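You operate a simulated robot arm through the tools that you are given. There is no shell and no other tool. Be economical: measure what you need, move in short steps, check, and stop when the job is done.

You are at the controls of a simulated robot arm. One attempt, no reset.

JOB
Free the stop button, turn the speed to fast and run one test piece.
Fine: power switch off at the end.

The check looks at the end state, three seconds after you hand in, the way a careful person would. Anything else that was tipped, shoved, dropped, spilled or broken makes it a failure.

ROBOT AND FRAMES
A 7-joint arm with a two-finger parallel gripper, fixed in place. Base frame: the origin is at the foot of the arm, x ahead of it, y to its left, z up. Readings come in mm, rad, newtons and seconds.
With the tool pointing down near the work surface it reaches from about 300 to 700 mm from the base axis. Its first joint turns from -1.152 to 1.152 rad. Payload 1.57 kg.
Tool frame: the origin (TCP) lies between the finger pads and is the grasp point; the fingertips stand 30 mm ahead of it; z points along the fingers, y is the line along which they close. The gripper opens to 110 mm. The fingers are 24 mm wide and 12 mm thick; the gripper's body (48 by 112 mm) begins 78 mm behind the TCP.
Orientation is that of the tool frame in the base frame, as a unit quaternion [w, x, y, z]. With the fingers straight down and closing along the base's y, the tool's x points along the base's -x, its y along +y and its z along -z.

CONTROLS
- The arm moves only by the tool step_arm. Its argument "deltas" is a list that holds one entry, the list of rows, each a list of 6 numbers: the shift along the tool's x, y, z in m, then the turn, a rotation vector about the tool's x, y, z in rad. In form: [[[tx, ty, tz, ax, ay, az], ...]]. A call has 1 to 12 rows; each row is the pose to reach, as a shift and turn from the pose commanded when the call began, along the tool's axes at that moment. "claw" is the finger opening in m, from 0 to 0.11, set as the call begins (left out, the last holds). A row lasts 0.2 s, in which the tool goes at most 50 mm and 0.15 rad; a call with a longer step from one row to the next is refused whole, and so is a gripper value outside its range. A pose out of reach is approached as far as the arm can. The call stops where the force on the tool passes 40 N (or 10 N more than at its start, if that is more) or the arm is blocked; 0.2 s more then pass. The fingers move at their own pace (about 108 mm/s each) and stop on an object; they squeeze with about 33 N. The grip force told is the motor's: it shows also when the fingers shut on nothing. Time passes only in rows, and 0.2 s behind the last, so rows that repeat a pose let the fingers close. The reply holds the time, the measured pose of the TCP, the force on the tool along the base axes, the opening and the grip force, in the units named above and with some noise.
- Cameras (640 x 400 px; columns grow to the right, rows downward): "scene" is fixed at [157.3, -385.5, 1407.6]; the picture's right is [0.85, -0.53, 0.00], its down [-0.29, -0.46, -0.84] and it looks along [0.44, 0.71, -0.55] (base axes); focal length 337 px, centre (320, 200). "wrist" rides on the gripper at [-36, 0, -80] in the tool frame; the picture's right is [0.00, -1.00, 0.00], its down [0.97, 0.00, -0.24] and it looks along [0.24, 0.00, 0.97] (tool axes); focal length 218 px, centre (320, 200). There is no depth. A picture from a camera that has moved, and an enlarged one, comes with that camera's place and axes in the base frame and with its lens.
- snapshot(camera): a new picture of that camera. It takes no simulated time.
- inspect(camera, box): a new picture of the part [left, top, right, bottom] of that camera's present view, enlarged. It takes no simulated time.
- job_done(): hands the job in; it is judged then, once.

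Work in short steps. Places have to be worked out from the pictures, the camera data and where the tool is seen: move nearer, look again, correct. Check each grasp and each placing, and mend what went wrong. You have 120 turns and 84 pictures in all, those below and enlarged ones among them. Open the gripper and draw the arm clear of the work before you hand the job in, unless the task says otherwise; then end with one line.

The tools are called after "Emit:" as a command line: name --argument value ..., lists and objects as JSON in quotes. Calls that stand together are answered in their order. step_arm: Moves the arm, as the interface text tells. Its arguments: {"type":"object","properties":{"deltas":{"type":"array"},"claw":{"type":"number"}},"required":["deltas"]} The other tools are called the same way: snapshot (camera) takes a picture; inspect (camera, box) takes an enlarged picture of a part of a camera's view; job_done () hands the job in.

At the start:

```text
clock: 0.0
ee_pos: [371.1, -133.0, 1234.9]
tcp_rot: [0.0, -0.001, 1.0, -0.001]
force: [0.0, -0.4, -0.6]
finger_gap: 110.0
grip_force: 0.1
```

scene: 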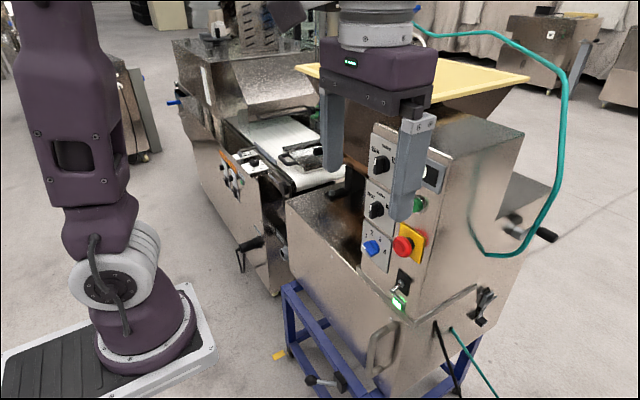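
wrist: 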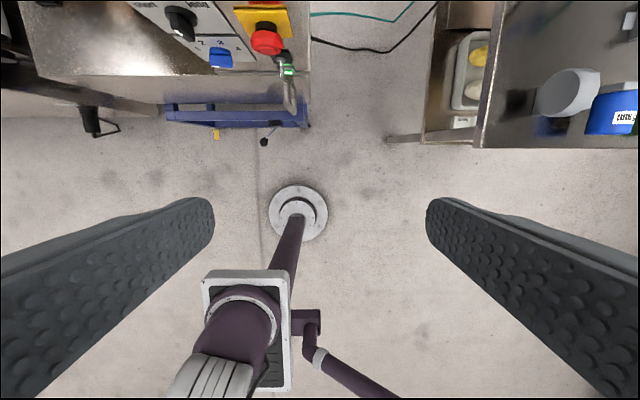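

The gripper hides part of the panel, so I'll enlarge the panel in both views first.

Emit:
inspect --camera "scene" --box '[340, 120, 460, 320]'

Emit:
inspect --camera "wrist" --box '[120, 0, 320, 125]'

Emit:
inspect --camera "wrist" --box '[420, 0, 640, 160]'

```text
2.00 times, centred on (400, 220) of scene
camera zoom: at [157.3, -385.5, 1407.6], right [0.85, -0.53, 0.0], down [-0.29, -0.46, -0.84], along [0.44, 0.71, -0.55], focal length 674 px, centre (160, 160)
```

zoom: 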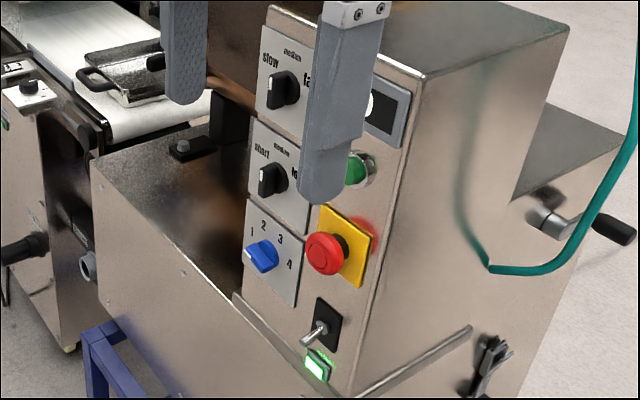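

```text
3.20 times, centred on (220, 62) of wrist
camera zoom: at [405.3, -132.7, 1313.8], right [0.0, -1.0, 0.0], down [-0.97, 0.0, 0.24], along [-0.24, 0.0, -0.97], focal length 698 px, centre (640, 640)
```

zoom: 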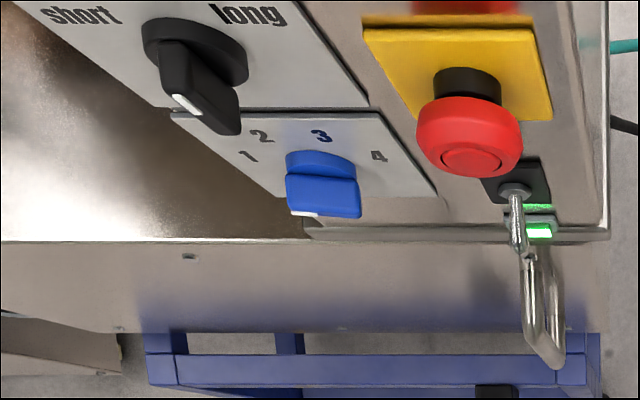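

```text
2.50 times, centred on (530, 80) of wrist
camera zoom: at [405.3, -132.7, 1313.8], right [0.0, -1.0, 0.0], down [-0.97, 0.0, 0.24], along [-0.24, 0.0, -0.97], focal length 546 px, centre (-205, 500)
```

zoom: 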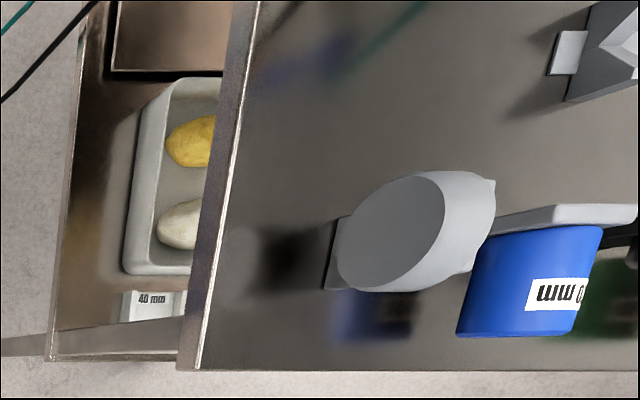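

The e-stop triangulates to about (534, -64, 994), and the panel faces the arm (-x). I'll turn the tool to point forward (+x), coming back slightly, so the wrist camera can see the panel.

Emit:
step_arm --deltas '[[[0.005, 0.005, 0, 0, -0.143, 0], [0.01, 0.01, 0, 0, -0.286, 0], [0.015, 0.02, 0, 0, -0.429, 0], [0.02, 0.03, 0.01, 0, -0.571, 0], [0.025, 0.04, 0.02, 0, -0.714, 0], [0.03, 0.05, 0.03, 0, -0.857, 0], [0.035, 0.06, 0.04, 0, -1.0, 0], [0.04, 0.07, 0.05, 0, -1.142, 0], [0.045, 0.08, 0.06, 0, -1.285, 0], [0.05, 0.09, 0.07, 0, -1.428, 0], [0.05, 0.1, 0.08, 0, -1.571, 0]]]'

```text
clock: 2.4
ee_pos: [308.4, -117.0, 1261.1]
tcp_rot: [0.701, -0.001, 0.713, 0.001]
force: [-0.1, 0.3, -1.1]
finger_gap: 109.8
grip_force: 0.2
out of reach, approached as far as the arm can: row 8, 9, 10, 11
```

The tool now points forward, though the position fell short. I'll check both views.

Emit:
snapshot --camera "wrist"

Emit:
snapshot --camera "scene"

```text
78 pictures are left
camera wrist: at [228.3, -117.1, 1296.1], right [0.0, -1.0, 0.0], down [-0.26, 0.0, -0.97], along [0.97, 0.0, -0.26], focal length 218 px, centre (320, 200)
```

wrist: 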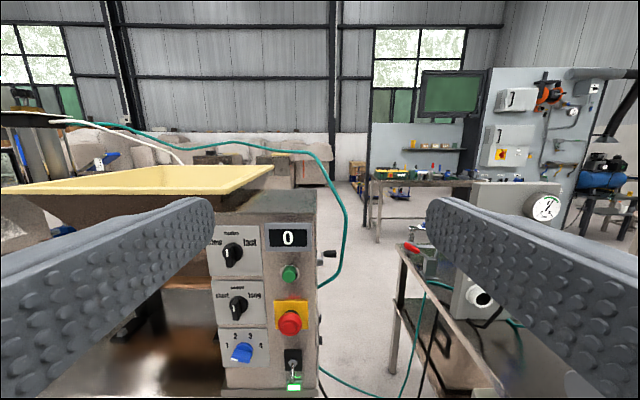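

```text
77 pictures are left
```

scene: 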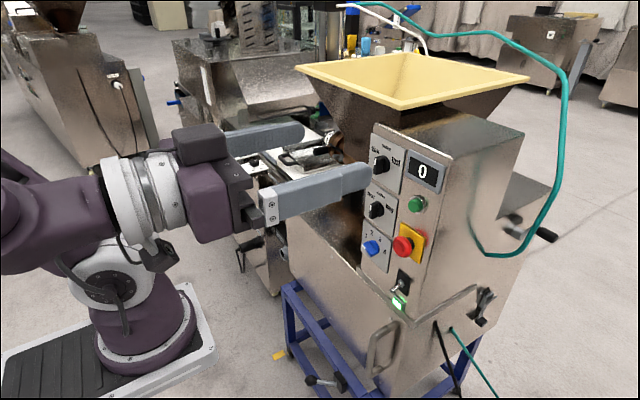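

There's a counter reading 0. I'll zoom in on the panel for exact positions and pointer marks.

Emit:
inspect --camera "wrist" --box '[200, 210, 330, 300]'

Emit:
inspect --camera "wrist" --box '[200, 300, 330, 398]'

Emit:
inspect --camera "scene" --box '[350, 120, 460, 220]'

Emit:
inspect --camera "scene" --box '[350, 190, 460, 320]'

```text
4.44 times, centred on (265, 255) of wrist
camera zoom: at [228.3, -117.1, 1296.1], right [0.0, -1.0, 0.0], down [-0.26, 0.0, -0.97], along [0.97, 0.0, -0.26], focal length 970 px, centre (564, -44)
```

zoom: 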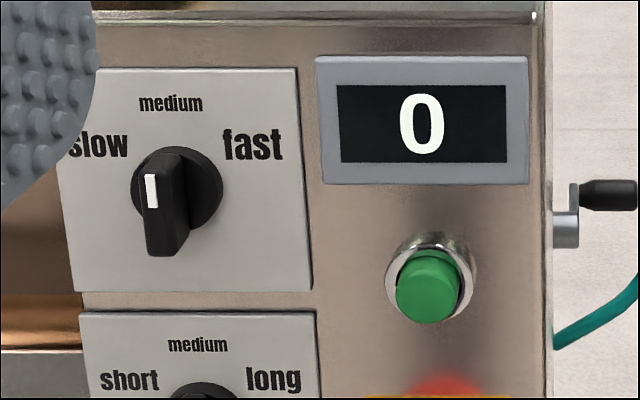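

```text
4.08 times, centred on (265, 349) of wrist
camera zoom: at [228.3, -117.1, 1296.1], right [0.0, -1.0, 0.0], down [-0.26, 0.0, -0.97], along [0.97, 0.0, -0.26], focal length 891 px, centre (544, -408)
```

zoom: 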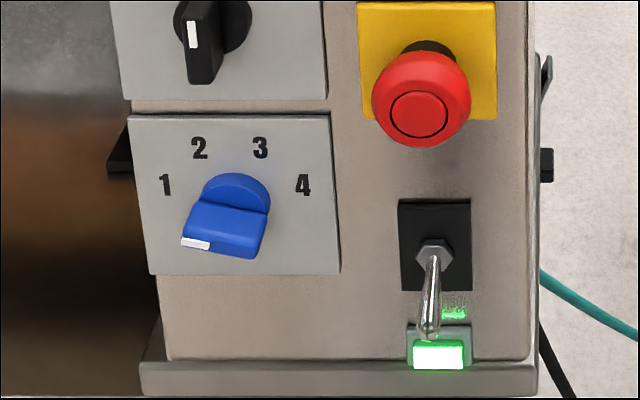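

```text
4.00 times, centred on (405, 170) of scene
camera zoom: at [157.4, -385.4, 1407.6], right [0.85, -0.53, 0.0], down [-0.29, -0.46, -0.84], along [0.44, 0.71, -0.55], focal length 1348 px, centre (-20, 320)
```

zoom: 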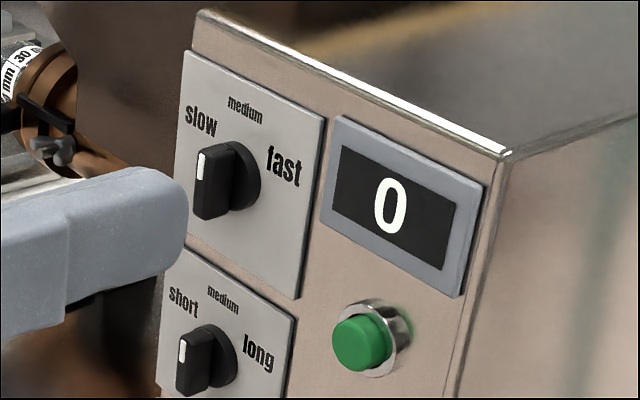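

```text
3.08 times, centred on (405, 255) of scene
camera zoom: at [157.4, -385.4, 1407.6], right [0.85, -0.53, 0.0], down [-0.29, -0.46, -0.84], along [0.44, 0.71, -0.55], focal length 1037 px, centre (58, 31)
```

zoom: 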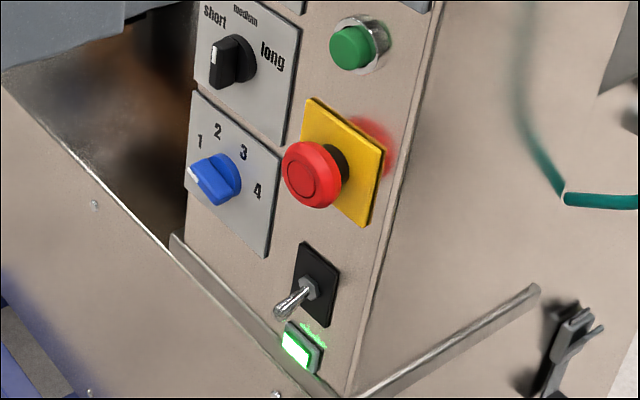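

Estimated positions (base frame):

| Item | Position |
|---|---|
| E-stop head | (534, -65, 994) |
| Green button | (544, -67, 1082) |
| Speed knob | (550, 24, 1120), pointing at medium |
| Toggle tip | (527, -65, 876), lever down, lamp lit |

I'll make a small forward move to see how the commanded pose relates to the measured one.

Emit:
step_arm --deltas '[[[0, 0, 0.03, 0, 0, 0]]]'

```text
clock: 2.8
ee_pos: [335.0, -119.0, 1264.6]
tcp_rot: [0.705, -0.004, 0.709, -0.001]
force: [0.5, 0.0, -0.5]
finger_gap: 110.0
grip_force: 0.0
out of reach, approached as far as the arm can: row 1
```

The commanded pose tracks the measured one. Now I'll move forward and down to a standoff in front of the e-stop, at about (420, -65, 1000).

Emit:
step_arm --deltas '[[[0.01, 0.01, 0.04, 0, 0, 0], [0.05, 0.025, 0.06, 0, 0, 0], [0.09, 0.035, 0.07, 0, 0, 0], [0.13, 0.045, 0.08, 0, 0, 0], [0.17, 0.054, 0.085, 0, 0, 0], [0.21, 0.054, 0.085, 0, 0, 0], [0.25, 0.054, 0.085, 0, 0, 0], [0.265, 0.054, 0.085, 0, 0, 0]]]'

Emit:
snapshot --camera "wrist"

Emit:
snapshot --camera "scene"

```text
clock: 4.6
ee_pos: [498.7, -133.2, 1089.8]
tcp_rot: [0.707, 0.0, 0.708, 0.0]
force: [1.3, 0.0, 0.1]
finger_gap: 110.0
grip_force: 0.0
out of reach, approached as far as the arm can: row 1, 2, 3, 4, 5, 6, 7, 8
```

```text
72 pictures are left
camera wrist: at [418.5, -134.3, 1123.1], right [0.0, -1.0, 0.0], down [-0.24, 0.0, -0.97], along [0.97, 0.0, -0.24], focal length 218 px, centre (320, 200)
```

wrist: 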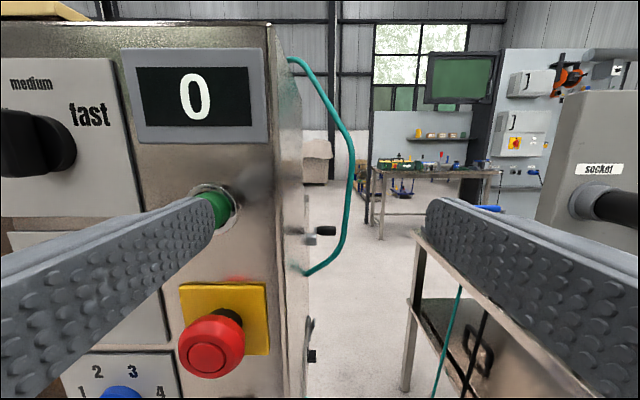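

```text
71 pictures are left
```

scene: 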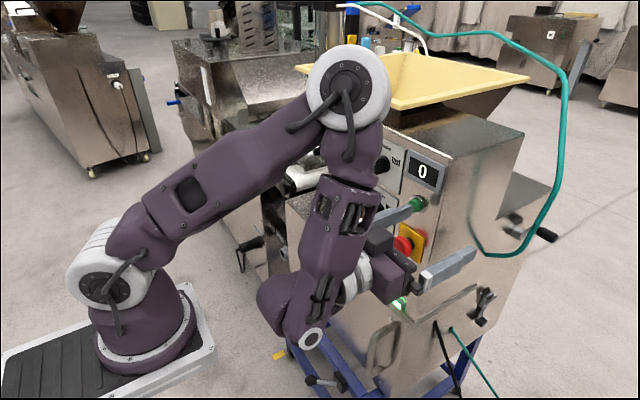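

The arm was pushed out to x=499, so near poses with a horizontal tool are unreachable. The left fingertip is close to the green button but not touching it, and the counter still reads 0. I'll send a zero move to see whether the commanded pose is still the unreachable one, and narrow the gripper.

Emit:
step_arm --deltas '[[[0, 0, 0, 0, 0, 0]]]' --claw 0.066

```text
clock: 5.0
ee_pos: [499.0, -133.7, 1088.3]
tcp_rot: [0.707, 0.001, 0.707, 0.0]
force: [0.0, -0.1, 0.4]
finger_gap: 66.0
grip_force: 0.1
```

The commanded pose now equals the actual one. I'll step sideways toward the e-stop column in small moves and watch reachability.

Emit:
step_arm --deltas '[[[0, 0.015, 0, 0, 0, 0], [0, 0.03, 0, 0, 0, 0]]]'

```text
clock: 5.6
ee_pos: [514.3, -117.6, 1085.4]
tcp_rot: [0.707, 0.001, 0.707, -0.001]
force: [-4.4, -4.3, 1.2]
finger_gap: 63.0
grip_force: 0.0
out of reach, approached as far as the arm can: row 1, 2
```

There's a slight contact: the reach limit pushed the tool forward to x=514. I'll check before doing anything else.

Emit:
snapshot --camera "wrist"

Emit:
inspect --camera "scene" --box '[350, 140, 480, 300]'

```text
70 pictures are left
camera wrist: at [433.4, -116.9, 1119.8], right [0.0, -1.0, 0.0], down [-0.24, 0.0, -0.97], along [0.97, 0.0, -0.24], focal length 218 px, centre (320, 200)
```

wrist: 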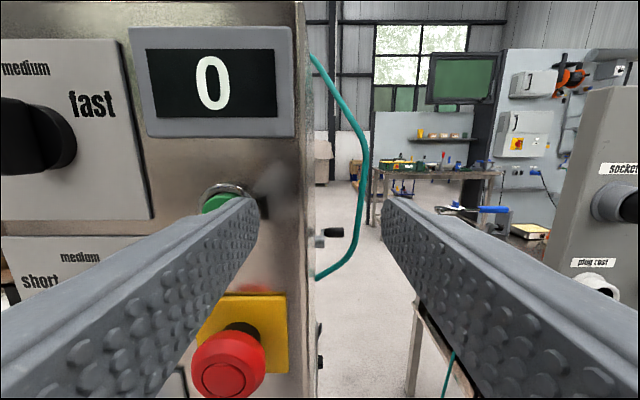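

```text
2.50 times, centred on (415, 220) of scene
camera zoom: at [157.1, -385.6, 1407.6], right [0.85, -0.53, 0.0], down [-0.29, -0.46, -0.84], along [0.44, 0.71, -0.55], focal length 843 px, centre (82, 150)
```

zoom: 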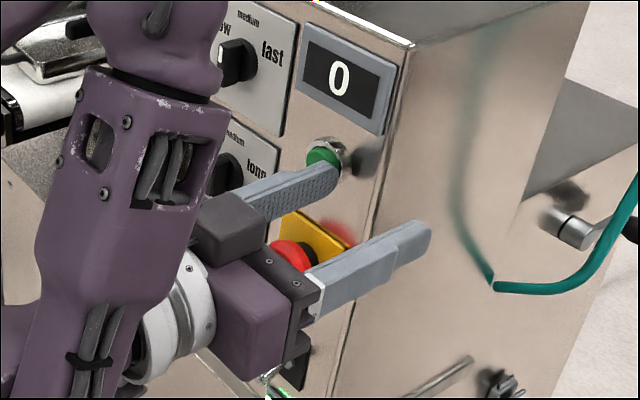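

The counter is still 0 and the machine is undisturbed. Horizontal poses only work far out, and a downward tilt gives more room near the base. I'll back away from the panel while tilting about 30° down.

Emit:
step_arm --deltas '[[[0, -0.015, -0.012, 0, 0.13, 0], [0, -0.015, -0.03, 0, 0.26, 0], [0, -0.01, -0.05, 0, 0.39, 0], [0, 0, -0.07, 0, 0.52, 0], [0, 0, -0.09, 0, 0.6, 0]]]'

```text
clock: 6.8
ee_pos: [424.9, -113.9, 1085.1]
tcp_rot: [0.466, 0.001, 0.885, 0.0]
force: [0.1, 0.3, 0.1]
finger_gap: 65.9
grip_force: 0.1
out of reach, approached as far as the arm can: row 3
```

That works. Next I'll go to (430, -65, 1010) in front of the e-stop and look.

Emit:
step_arm --deltas '[[[0.03, 0.024, 0.022, 0, 0, 0], [0.059, 0.048, 0.046, 0, 0, 0]]]'

Emit:
snapshot --camera "wrist"

Emit:
inspect --camera "scene" --box '[340, 140, 470, 320]'

```text
clock: 7.4
ee_pos: [474.4, -89.9, 1028.0]
tcp_rot: [0.466, 0.0, 0.885, 0.0]
force: [0.0, -0.5, 0.2]
finger_gap: 66.2
grip_force: 0.0
out of reach, approached as far as the arm can: row 1, 2
```

```text
68 pictures are left
camera wrist: at [427.9, -89.9, 1101.7], right [0.0, -1.0, 0.0], down [-0.75, 0.0, -0.66], along [0.66, 0.0, -0.75], focal length 218 px, centre (320, 200)
```

wrist: 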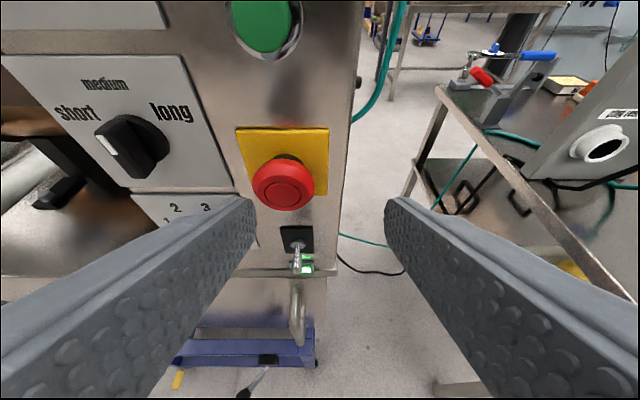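

```text
2.22 times, centred on (405, 230) of scene
camera zoom: at [157.2, -385.5, 1407.6], right [0.85, -0.53, 0.0], down [-0.29, -0.46, -0.84], along [0.44, 0.71, -0.55], focal length 749 px, centre (131, 133)
```

zoom: 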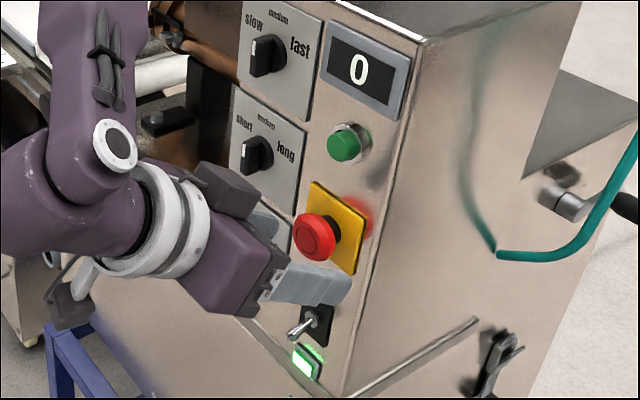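

Reach is still limited near y=-65 at this tilt. I'll steepen to about 51° down, back off a little and align y with the e-stop.

Emit:
step_arm --deltas '[[[0.008, 0.0, -0.02, 0, 0.15, 0], [0.0166, 0.012, -0.042, 0, 0.3, 0], [0.0166, 0.025, -0.042, 0, 0.3, 0]]]'

```text
clock: 8.2
ee_pos: [428.3, -66.4, 1036.9]
tcp_rot: [0.329, 0.0, 0.944, 0.0]
force: [-0.2, 0.4, 0.1]
finger_gap: 65.8
grip_force: 0.2
```

It reaches. I'll look at the e-stop from here to refine its position.

Emit:
snapshot --camera "wrist"

Emit:
inspect --camera "scene" --box '[360, 200, 450, 290]'

```text
66 pictures are left
camera wrist: at [406.3, -65.4, 1120.7], right [0.0, -1.0, 0.0], down [-0.91, 0.0, -0.41], along [0.41, 0.0, -0.91], focal length 218 px, centre (320, 200)
```

wrist: 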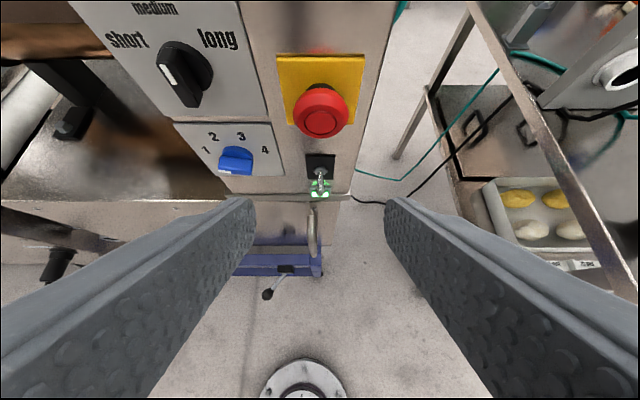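

```text
4.44 times, centred on (405, 245) of scene
camera zoom: at [157.3, -385.5, 1407.6], right [0.85, -0.53, 0.0], down [-0.29, -0.46, -0.84], along [0.44, 0.71, -0.55], focal length 1498 px, centre (-58, 0)
```

zoom: 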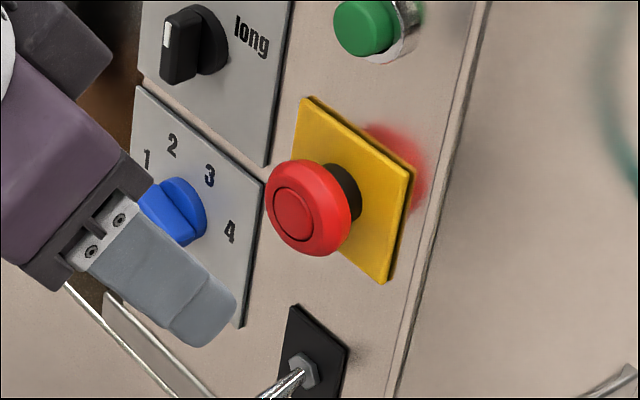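

The e-stop's front face is at about (522, -66, 998), with the plate at x≈551. I'll move so the fingers straddle the head, TCP at (519, -66, 1003).

Emit:
step_arm --deltas '[[[-0.0125, 0, 0.021, 0, 0, 0], [-0.025, 0, 0.042, 0, 0, 0], [-0.0375, 0, 0.0625, 0, 0, 0], [-0.05, 0, 0.083, 0, 0, 0]]]'

Emit:
snapshot --camera "wrist"

Emit:
inspect --camera "scene" --box '[360, 180, 460, 290]'

```text
clock: 9.2
ee_pos: [519.7, -64.0, 1002.0]
tcp_rot: [0.329, 0.0, 0.944, 0.0]
force: [0.0, -0.2, 0.7]
finger_gap: 65.9
grip_force: 0.0
```

```text
64 pictures are left
camera wrist: at [498.6, -64.0, 1086.1], right [0.0, -1.0, 0.0], down [-0.91, 0.0, -0.42], along [0.42, 0.0, -0.91], focal length 218 px, centre (320, 200)
```

wrist: 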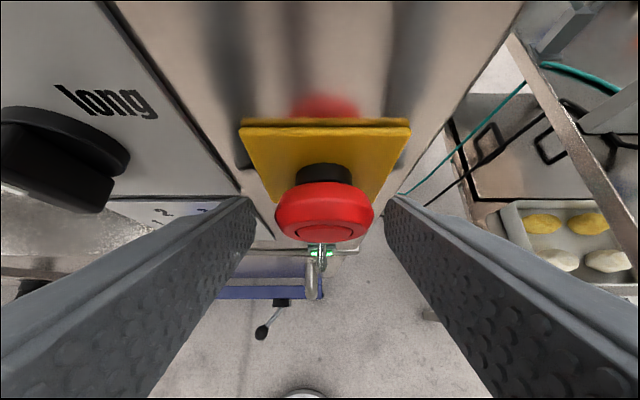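

```text
3.64 times, centred on (410, 235) of scene
camera zoom: at [157.3, -385.5, 1407.6], right [0.85, -0.53, 0.0], down [-0.29, -0.46, -0.84], along [0.44, 0.71, -0.55], focal length 1226 px, centre (-7, 73)
```

zoom: 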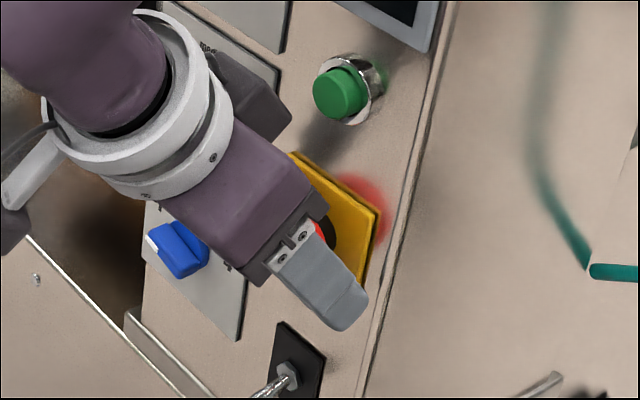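

The head sits between the fingers, centred to within 2 mm. I'll correct that and close the gripper.

Emit:
step_arm --deltas '[[[0, -0.002, 0, 0, 0, 0], [0, -0.002, 0, 0, 0, 0], [0, -0.002, 0, 0, 0, 0]]]' --claw 0.02

```text
clock: 10.0
ee_pos: [521.5, -67.1, 1002.7]
tcp_rot: [0.329, 0.0, 0.944, 0.0]
force: [0.6, -1.8, -2.9]
finger_gap: 41.6
grip_force: 44.6
```

Gripped at 41.6 mm. I'll twist clockwise as seen from the front, about the base +x axis through the head.

Emit:
step_arm --deltas '[[[0, -0.0006, 0, -0.094, 0, 0.0745], [0, -0.0012, 0, -0.188, 0, 0.149], [0, -0.0018, 0, -0.282, 0, 0.2236], [0, -0.0024, 0, -0.376, 0, 0.298]]]'

Emit:
snapshot --camera "wrist"

```text
clock: 11.0
ee_pos: [518.9, -67.7, 1002.8]
tcp_rot: [0.318, 0.076, 0.918, 0.226]
force: [-7.8, 12.5, -1.1]
finger_gap: 41.7
grip_force: 45.0
```

```text
62 pictures are left
camera wrist: at [497.5, -106.6, 1076.7], right [0.0, -0.89, -0.46], down [-0.91, 0.19, -0.37], along [0.41, 0.42, -0.81], focal length 218 px, centre (320, 200)
```

wrist: 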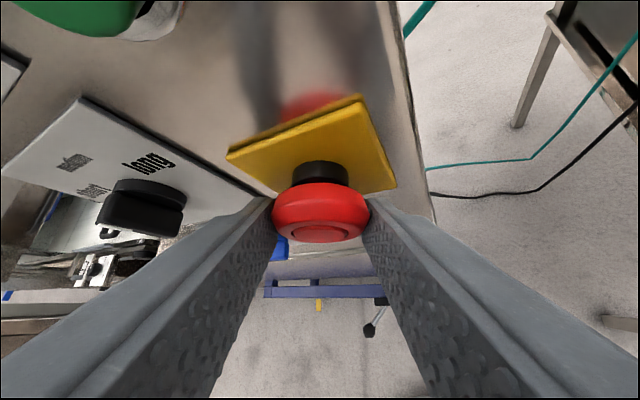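

The -x reaction suggests the head may be moving out. I'll continue the twist another 0.3 rad while giving way slightly.

Emit:
step_arm --deltas '[[[0.0012, 0, -0.001, -0.094, 0, 0.0745], [0.0024, 0, -0.002, -0.188, 0, 0.149], [0.0031, 0, -0.0025, -0.235, 0, 0.186]]]'

Emit:
snapshot --camera "wrist"

```text
clock: 11.8
ee_pos: [515.4, -67.1, 1002.2]
tcp_rot: [0.303, 0.125, 0.874, 0.359]
force: [-4.8, 19.2, -14.3]
finger_gap: 41.7
grip_force: 44.8
```

```text
61 pictures are left
camera wrist: at [493.6, -127.7, 1061.5], right [0.0, -0.71, -0.7], down [-0.91, 0.29, -0.29], along [0.41, 0.64, -0.65], focal length 218 px, centre (320, 200)
```

wrist: 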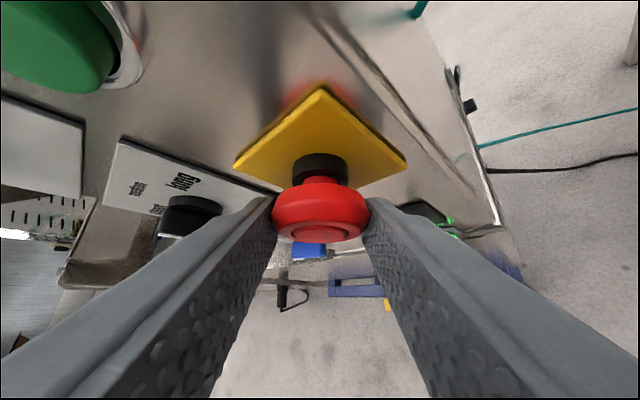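

The neck looks longer: the head came out about 6 mm with the tool. I'll open the gripper and check.

Emit:
step_arm --deltas '[[[0, 0, 0, 0, 0, 0], [0, 0, 0, 0, 0, 0]]]' --claw 0.066

Emit:
snapshot --camera "wrist"

```text
clock: 12.4
ee_pos: [515.4, -68.3, 1002.6]
tcp_rot: [0.305, 0.126, 0.873, 0.358]
force: [0.5, 0.0, 0.5]
finger_gap: 65.9
grip_force: 0.0
```

```text
60 pictures are left
camera wrist: at [493.9, -128.9, 1062.3], right [0.0, -0.71, -0.7], down [-0.91, 0.29, -0.3], along [0.42, 0.64, -0.65], focal length 218 px, centre (320, 200)
```

wrist: 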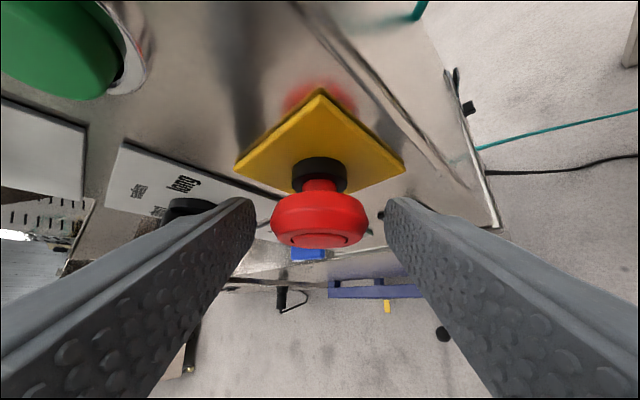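

It popped out: the red stem is now visible. I'll retreat along -x and undo the roll.

Emit:
step_arm --deltas '[[[0.02, 0, -0.0155, 0, 0, 0], [0.04, 0, -0.031, 0, 0, 0], [0.0588, 0, -0.0466, 0, 0, 0], [0.0588, 0, -0.0466, 0.11, 0, -0.087], [0.0588, 0, -0.0466, 0.22, 0, -0.174], [0.0588, 0, -0.0466, 0.33, 0, -0.261], [0.0588, 0, -0.0466, 0.44, 0, -0.348], [0.0588, 0, -0.0466, 0.55, 0, -0.435], [0.0588, 0, -0.0466, 0.612, 0, -0.484]]]'

Emit:
inspect --camera "scene" --box '[350, 120, 460, 320]'

```text
clock: 14.4
ee_pos: [442.3, -70.0, 1003.8]
tcp_rot: [0.33, 0.0, 0.944, -0.002]
force: [0.7, 0.5, 0.4]
finger_gap: 65.9
grip_force: 0.1
```

```text
2.00 times, centred on (405, 220) of scene
camera zoom: at [157.3, -385.5, 1407.6], right [0.85, -0.53, 0.0], down [-0.29, -0.46, -0.84], along [0.44, 0.71, -0.55], focal length 674 px, centre (150, 160)
```

zoom: 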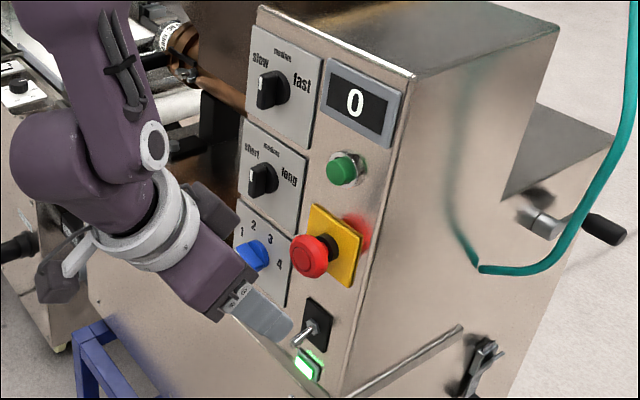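

The e-stop is clearly out now. Before raising the hand toward the speed knob I need to know how far the hopper lip overhangs, so I'll zoom in on it.

Emit:
inspect --camera "scene" --box '[280, 30, 540, 190]'

Emit:
snapshot --camera "wrist"

```text
2.46 times, centred on (410, 110) of scene
camera zoom: at [157.3, -385.5, 1407.6], right [0.85, -0.53, 0.0], down [-0.29, -0.46, -0.84], along [0.44, 0.71, -0.55], focal length 830 px, centre (98, 422)
```

zoom: 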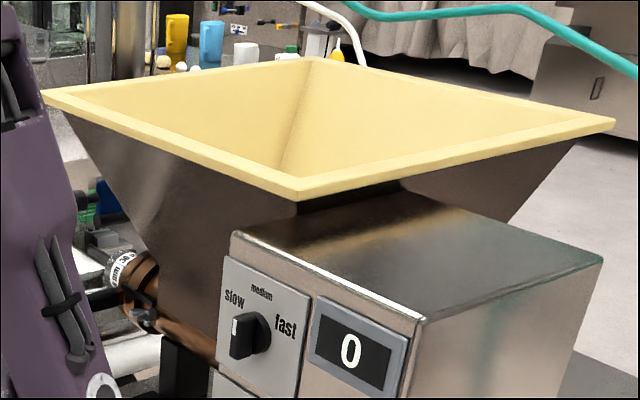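

```text
57 pictures are left
camera wrist: at [419.2, -69.2, 1086.5], right [0.0, -1.0, 0.0], down [-0.91, 0.0, -0.41], along [0.41, 0.0, -0.91], focal length 218 px, centre (320, 200)
```

wrist: 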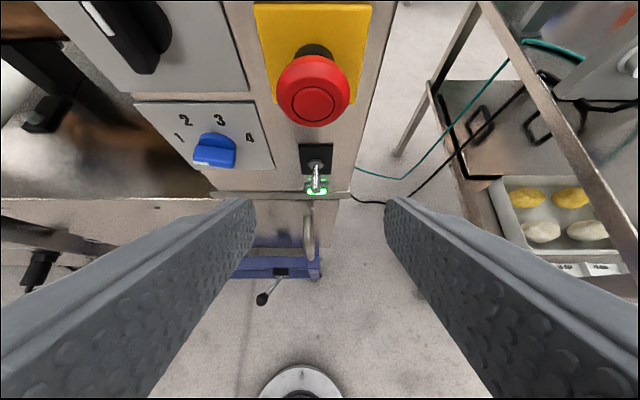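

The hopper lip's near corner is at about (548, -5, 1229), above the knob and clear of a tilted hand. The pointer mark is at (526, 23, 1133), so the knob axis is y≈23, z≈1120. I'll move toward a standoff in stages.

Emit:
step_arm --deltas '[[[-0.016, 0.02, -0.031, 0, 0, 0], [-0.038, 0.045, -0.057, 0, 0, 0]]]' --claw 0.05

```text
clock: 15.0
ee_pos: [431.4, -25.4, 1064.9]
tcp_rot: [0.323, -0.002, 0.946, 0.0]
force: [0.5, -0.4, 0.4]
finger_gap: 50.1
grip_force: 0.1
out of reach, approached as far as the arm can: row 2
```

I'm near the inner reach limit here, so I'll go a bit further out while rising.

Emit:
step_arm --deltas '[[[-0.024, 0.012, -0.003, 0, 0, 0], [-0.048, 0.025, -0.0063, 0, 0, 0]]]'

```text
clock: 15.6
ee_pos: [441.9, -11.9, 1066.7]
tcp_rot: [0.33, 0.0, 0.944, -0.002]
force: [-0.5, -0.1, 0.7]
finger_gap: 50.0
grip_force: 0.1
out of reach, approached as far as the arm can: row 1, 2
```

Still limited, so I'll steepen the tilt by 0.2 rad and try again.

Emit:
step_arm --deltas '[[[-0.01, 0.0, -0.005, 0, 0.1, 0], [-0.02, 0.005, -0.01, 0, 0.2, 0], [-0.035, 0.015, -0.02, 0, 0.2, 0]]]'

Emit:
snapshot --camera "scene"

```text
clock: 16.4
ee_pos: [453.5, 1.5, 1102.5]
tcp_rot: [0.233, 0.001, 0.972, -0.001]
force: [-0.1, 0.1, 0.5]
finger_gap: 50.0
grip_force: 0.0
out of reach, approached as far as the arm can: row 1, 2
```

```text
56 pictures are left
```

scene: 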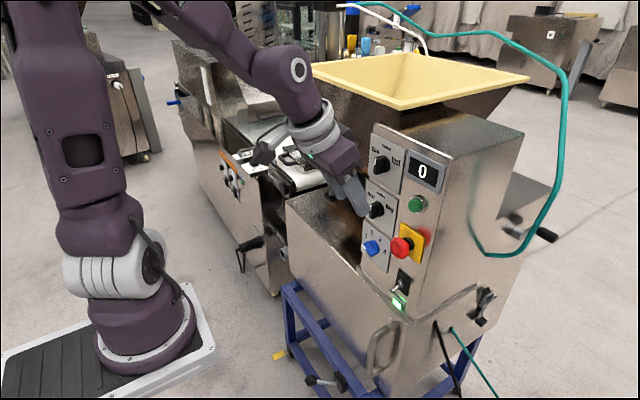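

The arm is now in a better configuration, with the elbow up. I'll align with the knob at (455, 23, 1135).

Emit:
step_arm --deltas '[[[-0.0085, 0.011, -0.0142, 0, 0, 0], [-0.0168, 0.0215, -0.0285, 0, 0, 0]]]'

Emit:
snapshot --camera "wrist"

Emit:
inspect --camera "scene" --box '[320, 100, 450, 230]'

```text
clock: 17.0
ee_pos: [458.0, 23.7, 1136.8]
tcp_rot: [0.234, 0.001, 0.972, -0.001]
force: [-0.3, -0.3, 0.3]
finger_gap: 49.7
grip_force: 0.0
```

```text
55 pictures are left
camera wrist: at [452.4, 24.2, 1222.9], right [0.0, -1.0, 0.0], down [-0.97, 0.0, -0.23], along [0.23, 0.0, -0.97], focal length 218 px, centre (320, 200)
```

wrist: 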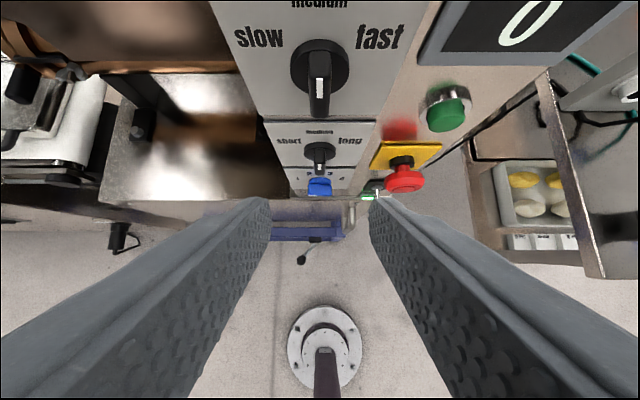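

```text
3.08 times, centred on (385, 165) of scene
camera zoom: at [157.3, -385.5, 1407.6], right [0.85, -0.53, 0.0], down [-0.29, -0.46, -0.84], along [0.44, 0.71, -0.55], focal length 1037 px, centre (120, 308)
```

zoom: 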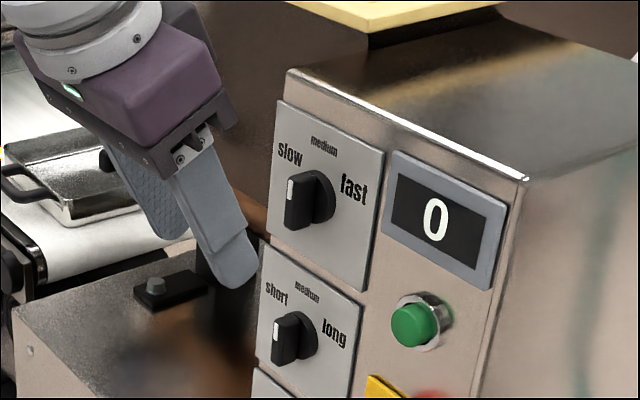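

The knob is centred at about (526–550, 24, 1128), and the wing is vertical, pointing at medium. The fast label is about 60° clockwise. I'll advance so the fingers straddle the wing, TCP at (518, 24, 1142).

Emit:
step_arm --deltas '[[[-0.018, 0, 0.008, 0, 0, 0], [-0.037, 0, 0.0155, 0, 0, 0], [-0.0558, 0, 0.0227, 0, 0, 0]]]'

Emit:
snapshot --camera "wrist"

Emit:
inspect --camera "scene" --box '[320, 60, 450, 210]'

```text
clock: 17.8
ee_pos: [517.3, 23.5, 1141.8]
tcp_rot: [0.234, 0.0, 0.972, 0.0]
force: [-0.2, 0.1, 0.4]
finger_gap: 50.0
grip_force: 0.1
```

```text
53 pictures are left
camera wrist: at [512.9, 23.3, 1227.8], right [0.0, -1.0, 0.0], down [-0.97, 0.0, -0.23], along [0.23, 0.0, -0.97], focal length 218 px, centre (320, 200)
```

wrist: 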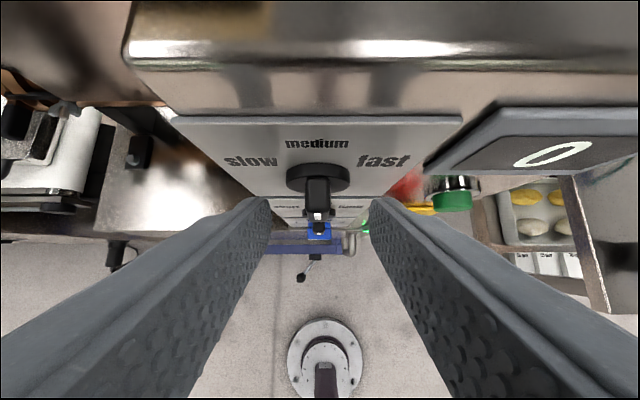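

```text
2.67 times, centred on (385, 135) of scene
camera zoom: at [157.3, -385.5, 1407.6], right [0.85, -0.53, 0.0], down [-0.29, -0.46, -0.84], along [0.44, 0.71, -0.55], focal length 899 px, centre (147, 373)
```

zoom: 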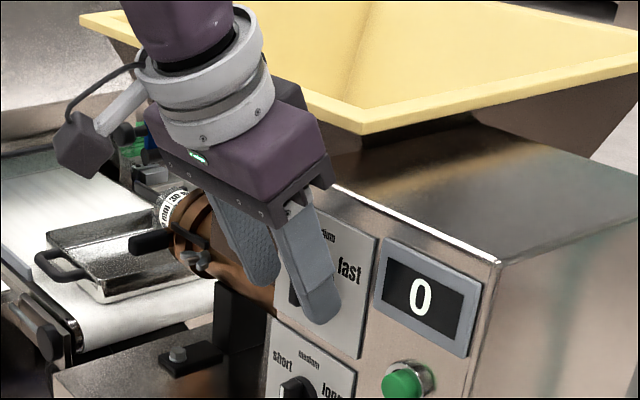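

The wing is between the fingers and centred. Closing on it.

Emit:
step_arm --deltas '[[[0, 0, 0, 0, 0, 0], [0, 0, 0, 0, 0, 0], [0, 0, 0, 0, 0, 0]]]' --claw 0

```text
clock: 18.6
ee_pos: [518.3, 24.5, 1141.6]
tcp_rot: [0.234, 0.001, 0.972, -0.001]
force: [3.8, 7.8, 0.9]
finger_gap: 10.9
grip_force: 28.8
```

It gripped the wing at 10.9 mm. I'll rotate clockwise 0.525 rad about the knob axis and check.

Emit:
step_arm --deltas '[[[5e-05, -0.0018, 0.0001, -0.117, 0, 0.0595], [0.0002, -0.0036, 0.0004, -0.234, 0, 0.119], [0.0005, -0.0054, 0.001, -0.351, 0, 0.179], [0.0009, -0.007, 0.0017, -0.468, 0, 0.238]]]'

Emit:
snapshot --camera "wrist"

```text
clock: 19.6
ee_pos: [518.1, 15.0, 1138.7]
tcp_rot: [0.226, 0.062, 0.939, 0.251]
force: [9.7, -8.5, -4.5]
finger_gap: 10.8
grip_force: 28.9
```

```text
51 pictures are left
camera wrist: at [512.9, -28.0, 1214.2], right [0.0, -0.87, -0.5], down [-0.97, 0.12, -0.2], along [0.23, 0.49, -0.84], focal length 218 px, centre (320, 200)
```

wrist: 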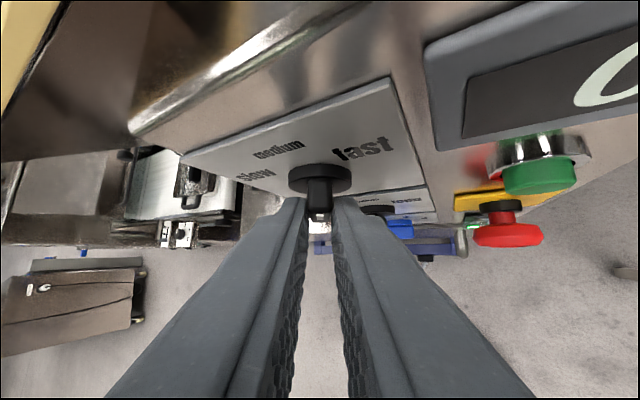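

It's turning well. Continuing with the second half of the turn.

Emit:
step_arm --deltas '[[[5e-05, -0.0018, 0.0001, -0.117, 0, 0.0595], [0.0002, -0.0036, 0.0004, -0.234, 0, 0.119], [0.0005, -0.0054, 0.001, -0.351, 0, 0.179], [0.0009, -0.007, 0.0017, -0.468, 0, 0.238]]]'

Emit:
snapshot --camera "wrist"

Emit:
inspect --camera "scene" --box '[320, 60, 450, 210]'

```text
clock: 20.6
ee_pos: [518.3, 10.4, 1134.2]
tcp_rot: [0.204, 0.12, 0.842, 0.484]
force: [0.3, -27.0, -11.3]
finger_gap: 10.8
grip_force: 28.6
```

```text
50 pictures are left
camera wrist: at [512.7, -66.2, 1176.2], right [0.0, -0.5, -0.87], down [-0.97, 0.2, -0.11], along [0.23, 0.84, -0.49], focal length 218 px, centre (320, 200)
```

wrist: 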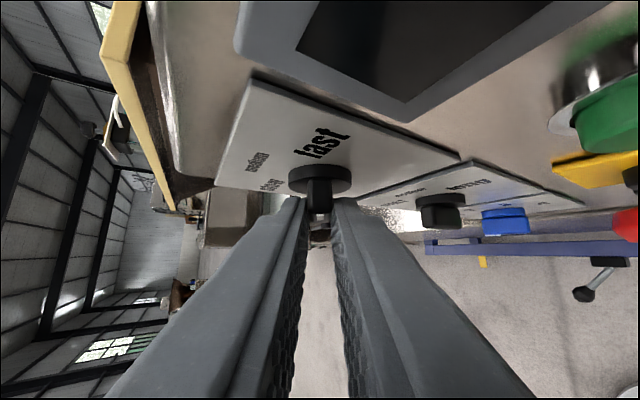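

```text
2.67 times, centred on (385, 135) of scene
camera zoom: at [157.5, -386.4, 1407.3], right [0.85, -0.53, 0.0], down [-0.29, -0.46, -0.84], along [0.44, 0.71, -0.55], focal length 899 px, centre (147, 373)
```

zoom: 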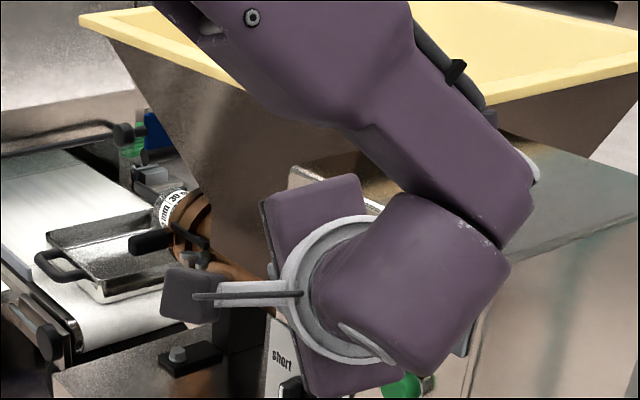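

The wing now points straight at "fast" in the gripper's frame, and the side force suggests it's at its stop or detent. I'll open and back off.

Emit:
step_arm --deltas '[[[0, 0, 0, 0, 0, 0], [0, 0, 0, 0, 0, 0], [0.018, 0, -0.009, 0, 0, 0], [0.036, 0, -0.018, 0, 0, 0], [0.0535, 0, -0.027, 0, 0, 0]]]' --claw 0.05

Emit:
snapshot --camera "wrist"

```text
clock: 21.8
ee_pos: [457.9, 11.2, 1133.4]
tcp_rot: [0.202, 0.116, 0.842, 0.487]
force: [0.5, -0.1, -0.4]
finger_gap: 50.1
grip_force: 0.0
```

```text
48 pictures are left
camera wrist: at [453.8, -64.7, 1177.3], right [0.0, -0.5, -0.87], down [-0.97, 0.2, -0.11], along [0.23, 0.84, -0.49], focal length 218 px, centre (320, 200)
```

wrist: 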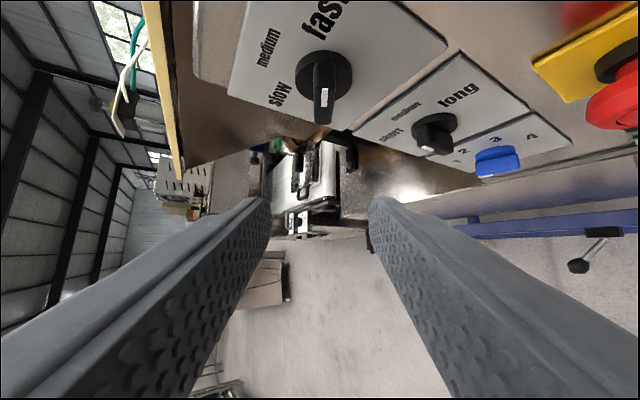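

The knob points at fast. I'll undo the roll at this standoff and close the fingers for pushing.

Emit:
step_arm --deltas '[[[0, 0, 0, 0.117, 0, -0.0595], [0, 0, 0, 0.234, 0, -0.119], [0, 0, 0, 0.351, 0, -0.179], [0, 0, 0, 0.468, 0, -0.238], [0, 0, 0, 0.585, 0, -0.298], [0, 0, 0, 0.702, 0, -0.3575], [0, 0, 0, 0.819, 0, -0.417], [0, 0, 0, 0.9356, 0, -0.477]]]' --claw 0

Emit:
inspect --camera "scene" --box '[340, 110, 460, 210]'

```text
clock: 23.6
ee_pos: [457.8, 12.7, 1135.6]
tcp_rot: [0.234, -0.001, 0.972, -0.002]
force: [-0.9, 0.5, 0.0]
finger_gap: 0.0
grip_force: 21.2
```

```text
4.00 times, centred on (400, 160) of scene
camera zoom: at [157.3, -385.5, 1407.6], right [0.85, -0.53, 0.0], down [-0.29, -0.46, -0.84], along [0.44, 0.71, -0.55], focal length 1348 px, centre (0, 360)
```

zoom: 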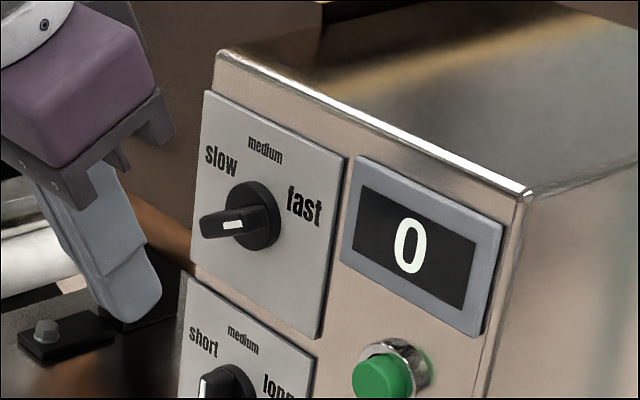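

The speed knob is at fast and the counter reads 0. Now I'll move the closed fingers in front of the green button, to about (475, -67, 1103).

Emit:
step_arm --deltas '[[[0, -0.027, 0.012, 0, 0, 0], [0, -0.054, 0.024, 0, 0, 0], [-0.0006, -0.08, 0.036, 0, 0, 0]]]'

Emit:
snapshot --camera "wrist"

Emit:
inspect --camera "scene" --box '[350, 140, 460, 260]'

```text
clock: 24.4
ee_pos: [475.2, -69.5, 1103.8]
tcp_rot: [0.233, -0.001, 0.972, -0.001]
force: [-0.1, 0.0, 0.7]
finger_gap: 0.0
grip_force: 21.7
```

```text
46 pictures are left
camera wrist: at [469.9, -67.9, 1189.8], right [0.0, -1.0, 0.0], down [-0.97, 0.0, -0.23], along [0.23, 0.0, -0.97], focal length 218 px, centre (320, 200)
```

wrist: 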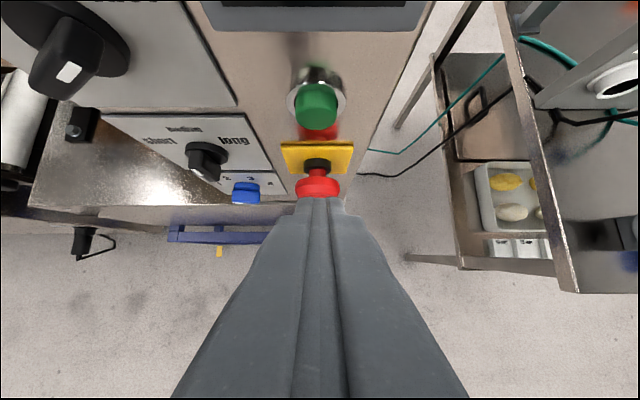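

```text
3.33 times, centred on (405, 200) of scene
camera zoom: at [157.3, -385.5, 1407.6], right [0.85, -0.53, 0.0], down [-0.29, -0.46, -0.84], along [0.44, 0.71, -0.55], focal length 1124 px, centre (37, 200)
```

zoom: 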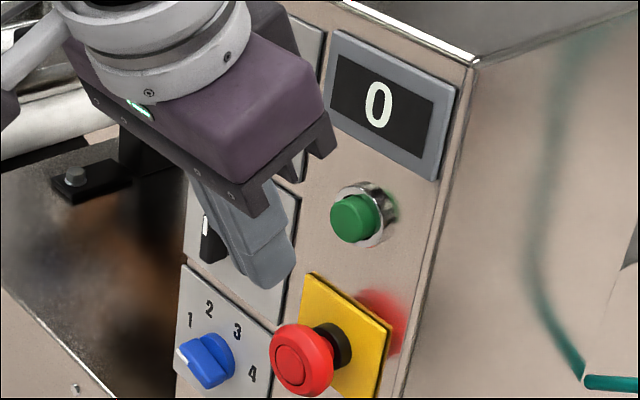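

The green button is centred at about y=-67, z≈1085, face x≈545. I'll push with the fingertip edge until about 8 mm past contact, then come straight back.

Emit:
step_arm --deltas '[[[-0.019, 0.001, 0.008, 0, 0, 0], [-0.0365, 0.001, 0.0164, 0, 0, 0], [-0.0419, 0.001, 0.0191, 0, 0, 0], [-0.0455, 0.001, 0.0209, 0, 0, 0], [-0.0481, 0.001, 0.0223, 0, 0, 0], [-0.0232, 0.001, 0.0096, 0, 0, 0], [0, 0, 0, 0, 0, 0]]]'

Emit:
inspect --camera "scene" --box '[340, 120, 470, 300]'

```text
clock: 25.6
ee_pos: [522.6, -67.9, 1102.6]
tcp_rot: [0.227, 0.001, 0.974, 0.0]
force: [-11.4, 0.1, -1.1]
finger_gap: 0.0
grip_force: 21.3
stopped in row 6: the force on the tool passed its limit (the readings are from after the stop); the commanded pose is now the measured one
```

```text
2.22 times, centred on (405, 210) of scene
camera zoom: at [157.0, -385.5, 1407.7], right [0.85, -0.53, 0.0], down [-0.29, -0.46, -0.84], along [0.44, 0.71, -0.55], focal length 749 px, centre (131, 178)
```

zoom: 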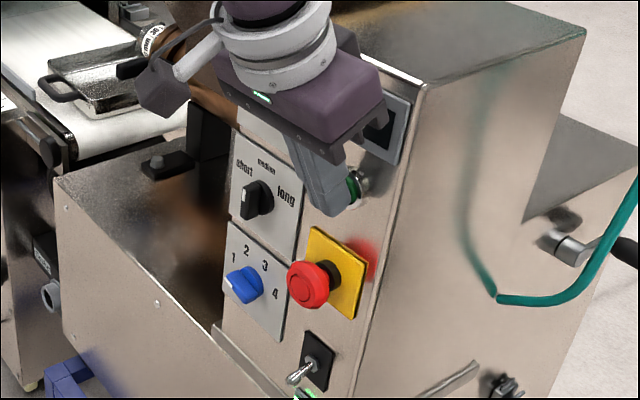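

The press reached the force limit. I'll back off now and read the counter.

Emit:
step_arm --deltas '[[[0.02, 0, -0.01, 0, 0, 0], [0.045, 0, -0.022, 0, 0, 0]]]'

Emit:
snapshot --camera "scene"

```text
clock: 26.2
ee_pos: [473.6, -65.9, 1103.1]
tcp_rot: [0.229, 0.001, 0.973, 0.0]
force: [-0.4, 0.5, -0.9]
finger_gap: 0.0
grip_force: 20.7
```

```text
43 pictures are left
```

scene: 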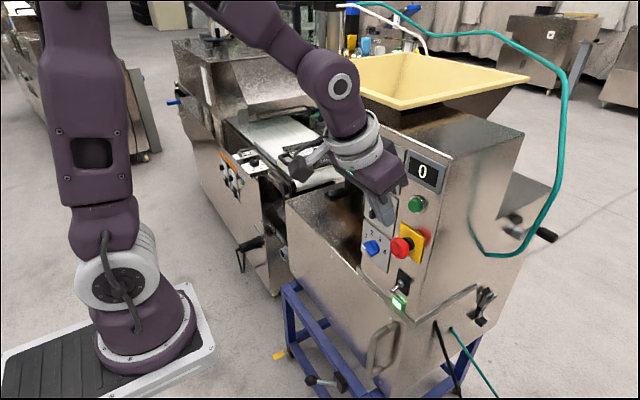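

The counter still reads 0, and the run may take a moment. I'll wait a couple of seconds and look again.

Emit:
step_arm --deltas '[[[0, 0, 0, 0, 0, 0], [0, 0, 0, 0, 0, 0], [0, 0, 0, 0, 0, 0], [0, 0, 0, 0, 0, 0], [0, 0, 0, 0, 0, 0], [0, 0, 0, 0, 0, 0], [0, 0, 0, 0, 0, 0], [0, 0, 0, 0, 0, 0], [0, 0, 0, 0, 0, 0], [0, 0, 0, 0, 0, 0]]]'

Emit:
inspect --camera "scene" --box '[340, 120, 470, 320]'

Emit:
snapshot --camera "wrist"

```text
clock: 28.4
ee_pos: [473.9, -66.2, 1101.3]
tcp_rot: [0.228, 0.001, 0.974, -0.001]
force: [0.5, -0.4, -1.0]
finger_gap: 0.0
grip_force: 21.4
```

```text
2.00 times, centred on (405, 220) of scene
camera zoom: at [157.3, -385.5, 1407.6], right [0.85, -0.53, 0.0], down [-0.29, -0.46, -0.84], along [0.44, 0.71, -0.55], focal length 674 px, centre (150, 160)
```

zoom: 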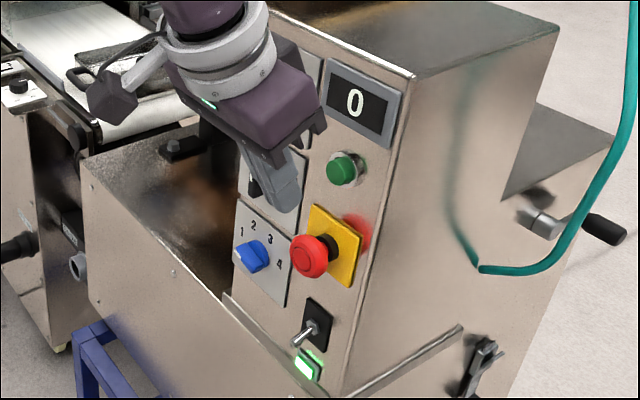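

```text
41 pictures are left
camera wrist: at [469.8, -65.8, 1188.9], right [0.0, -1.0, 0.0], down [-0.98, 0.0, -0.22], along [0.22, 0.0, -0.98], focal length 218 px, centre (320, 200)
```

wrist: 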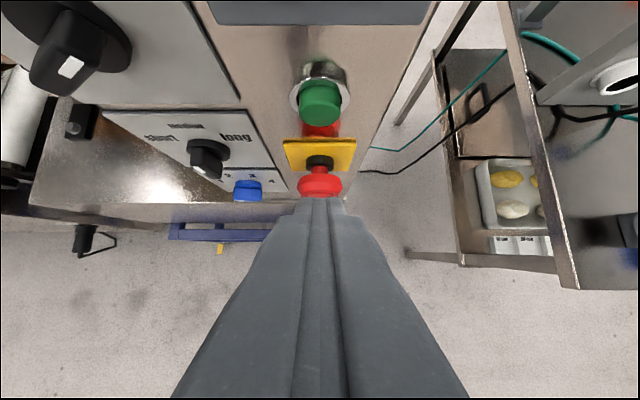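

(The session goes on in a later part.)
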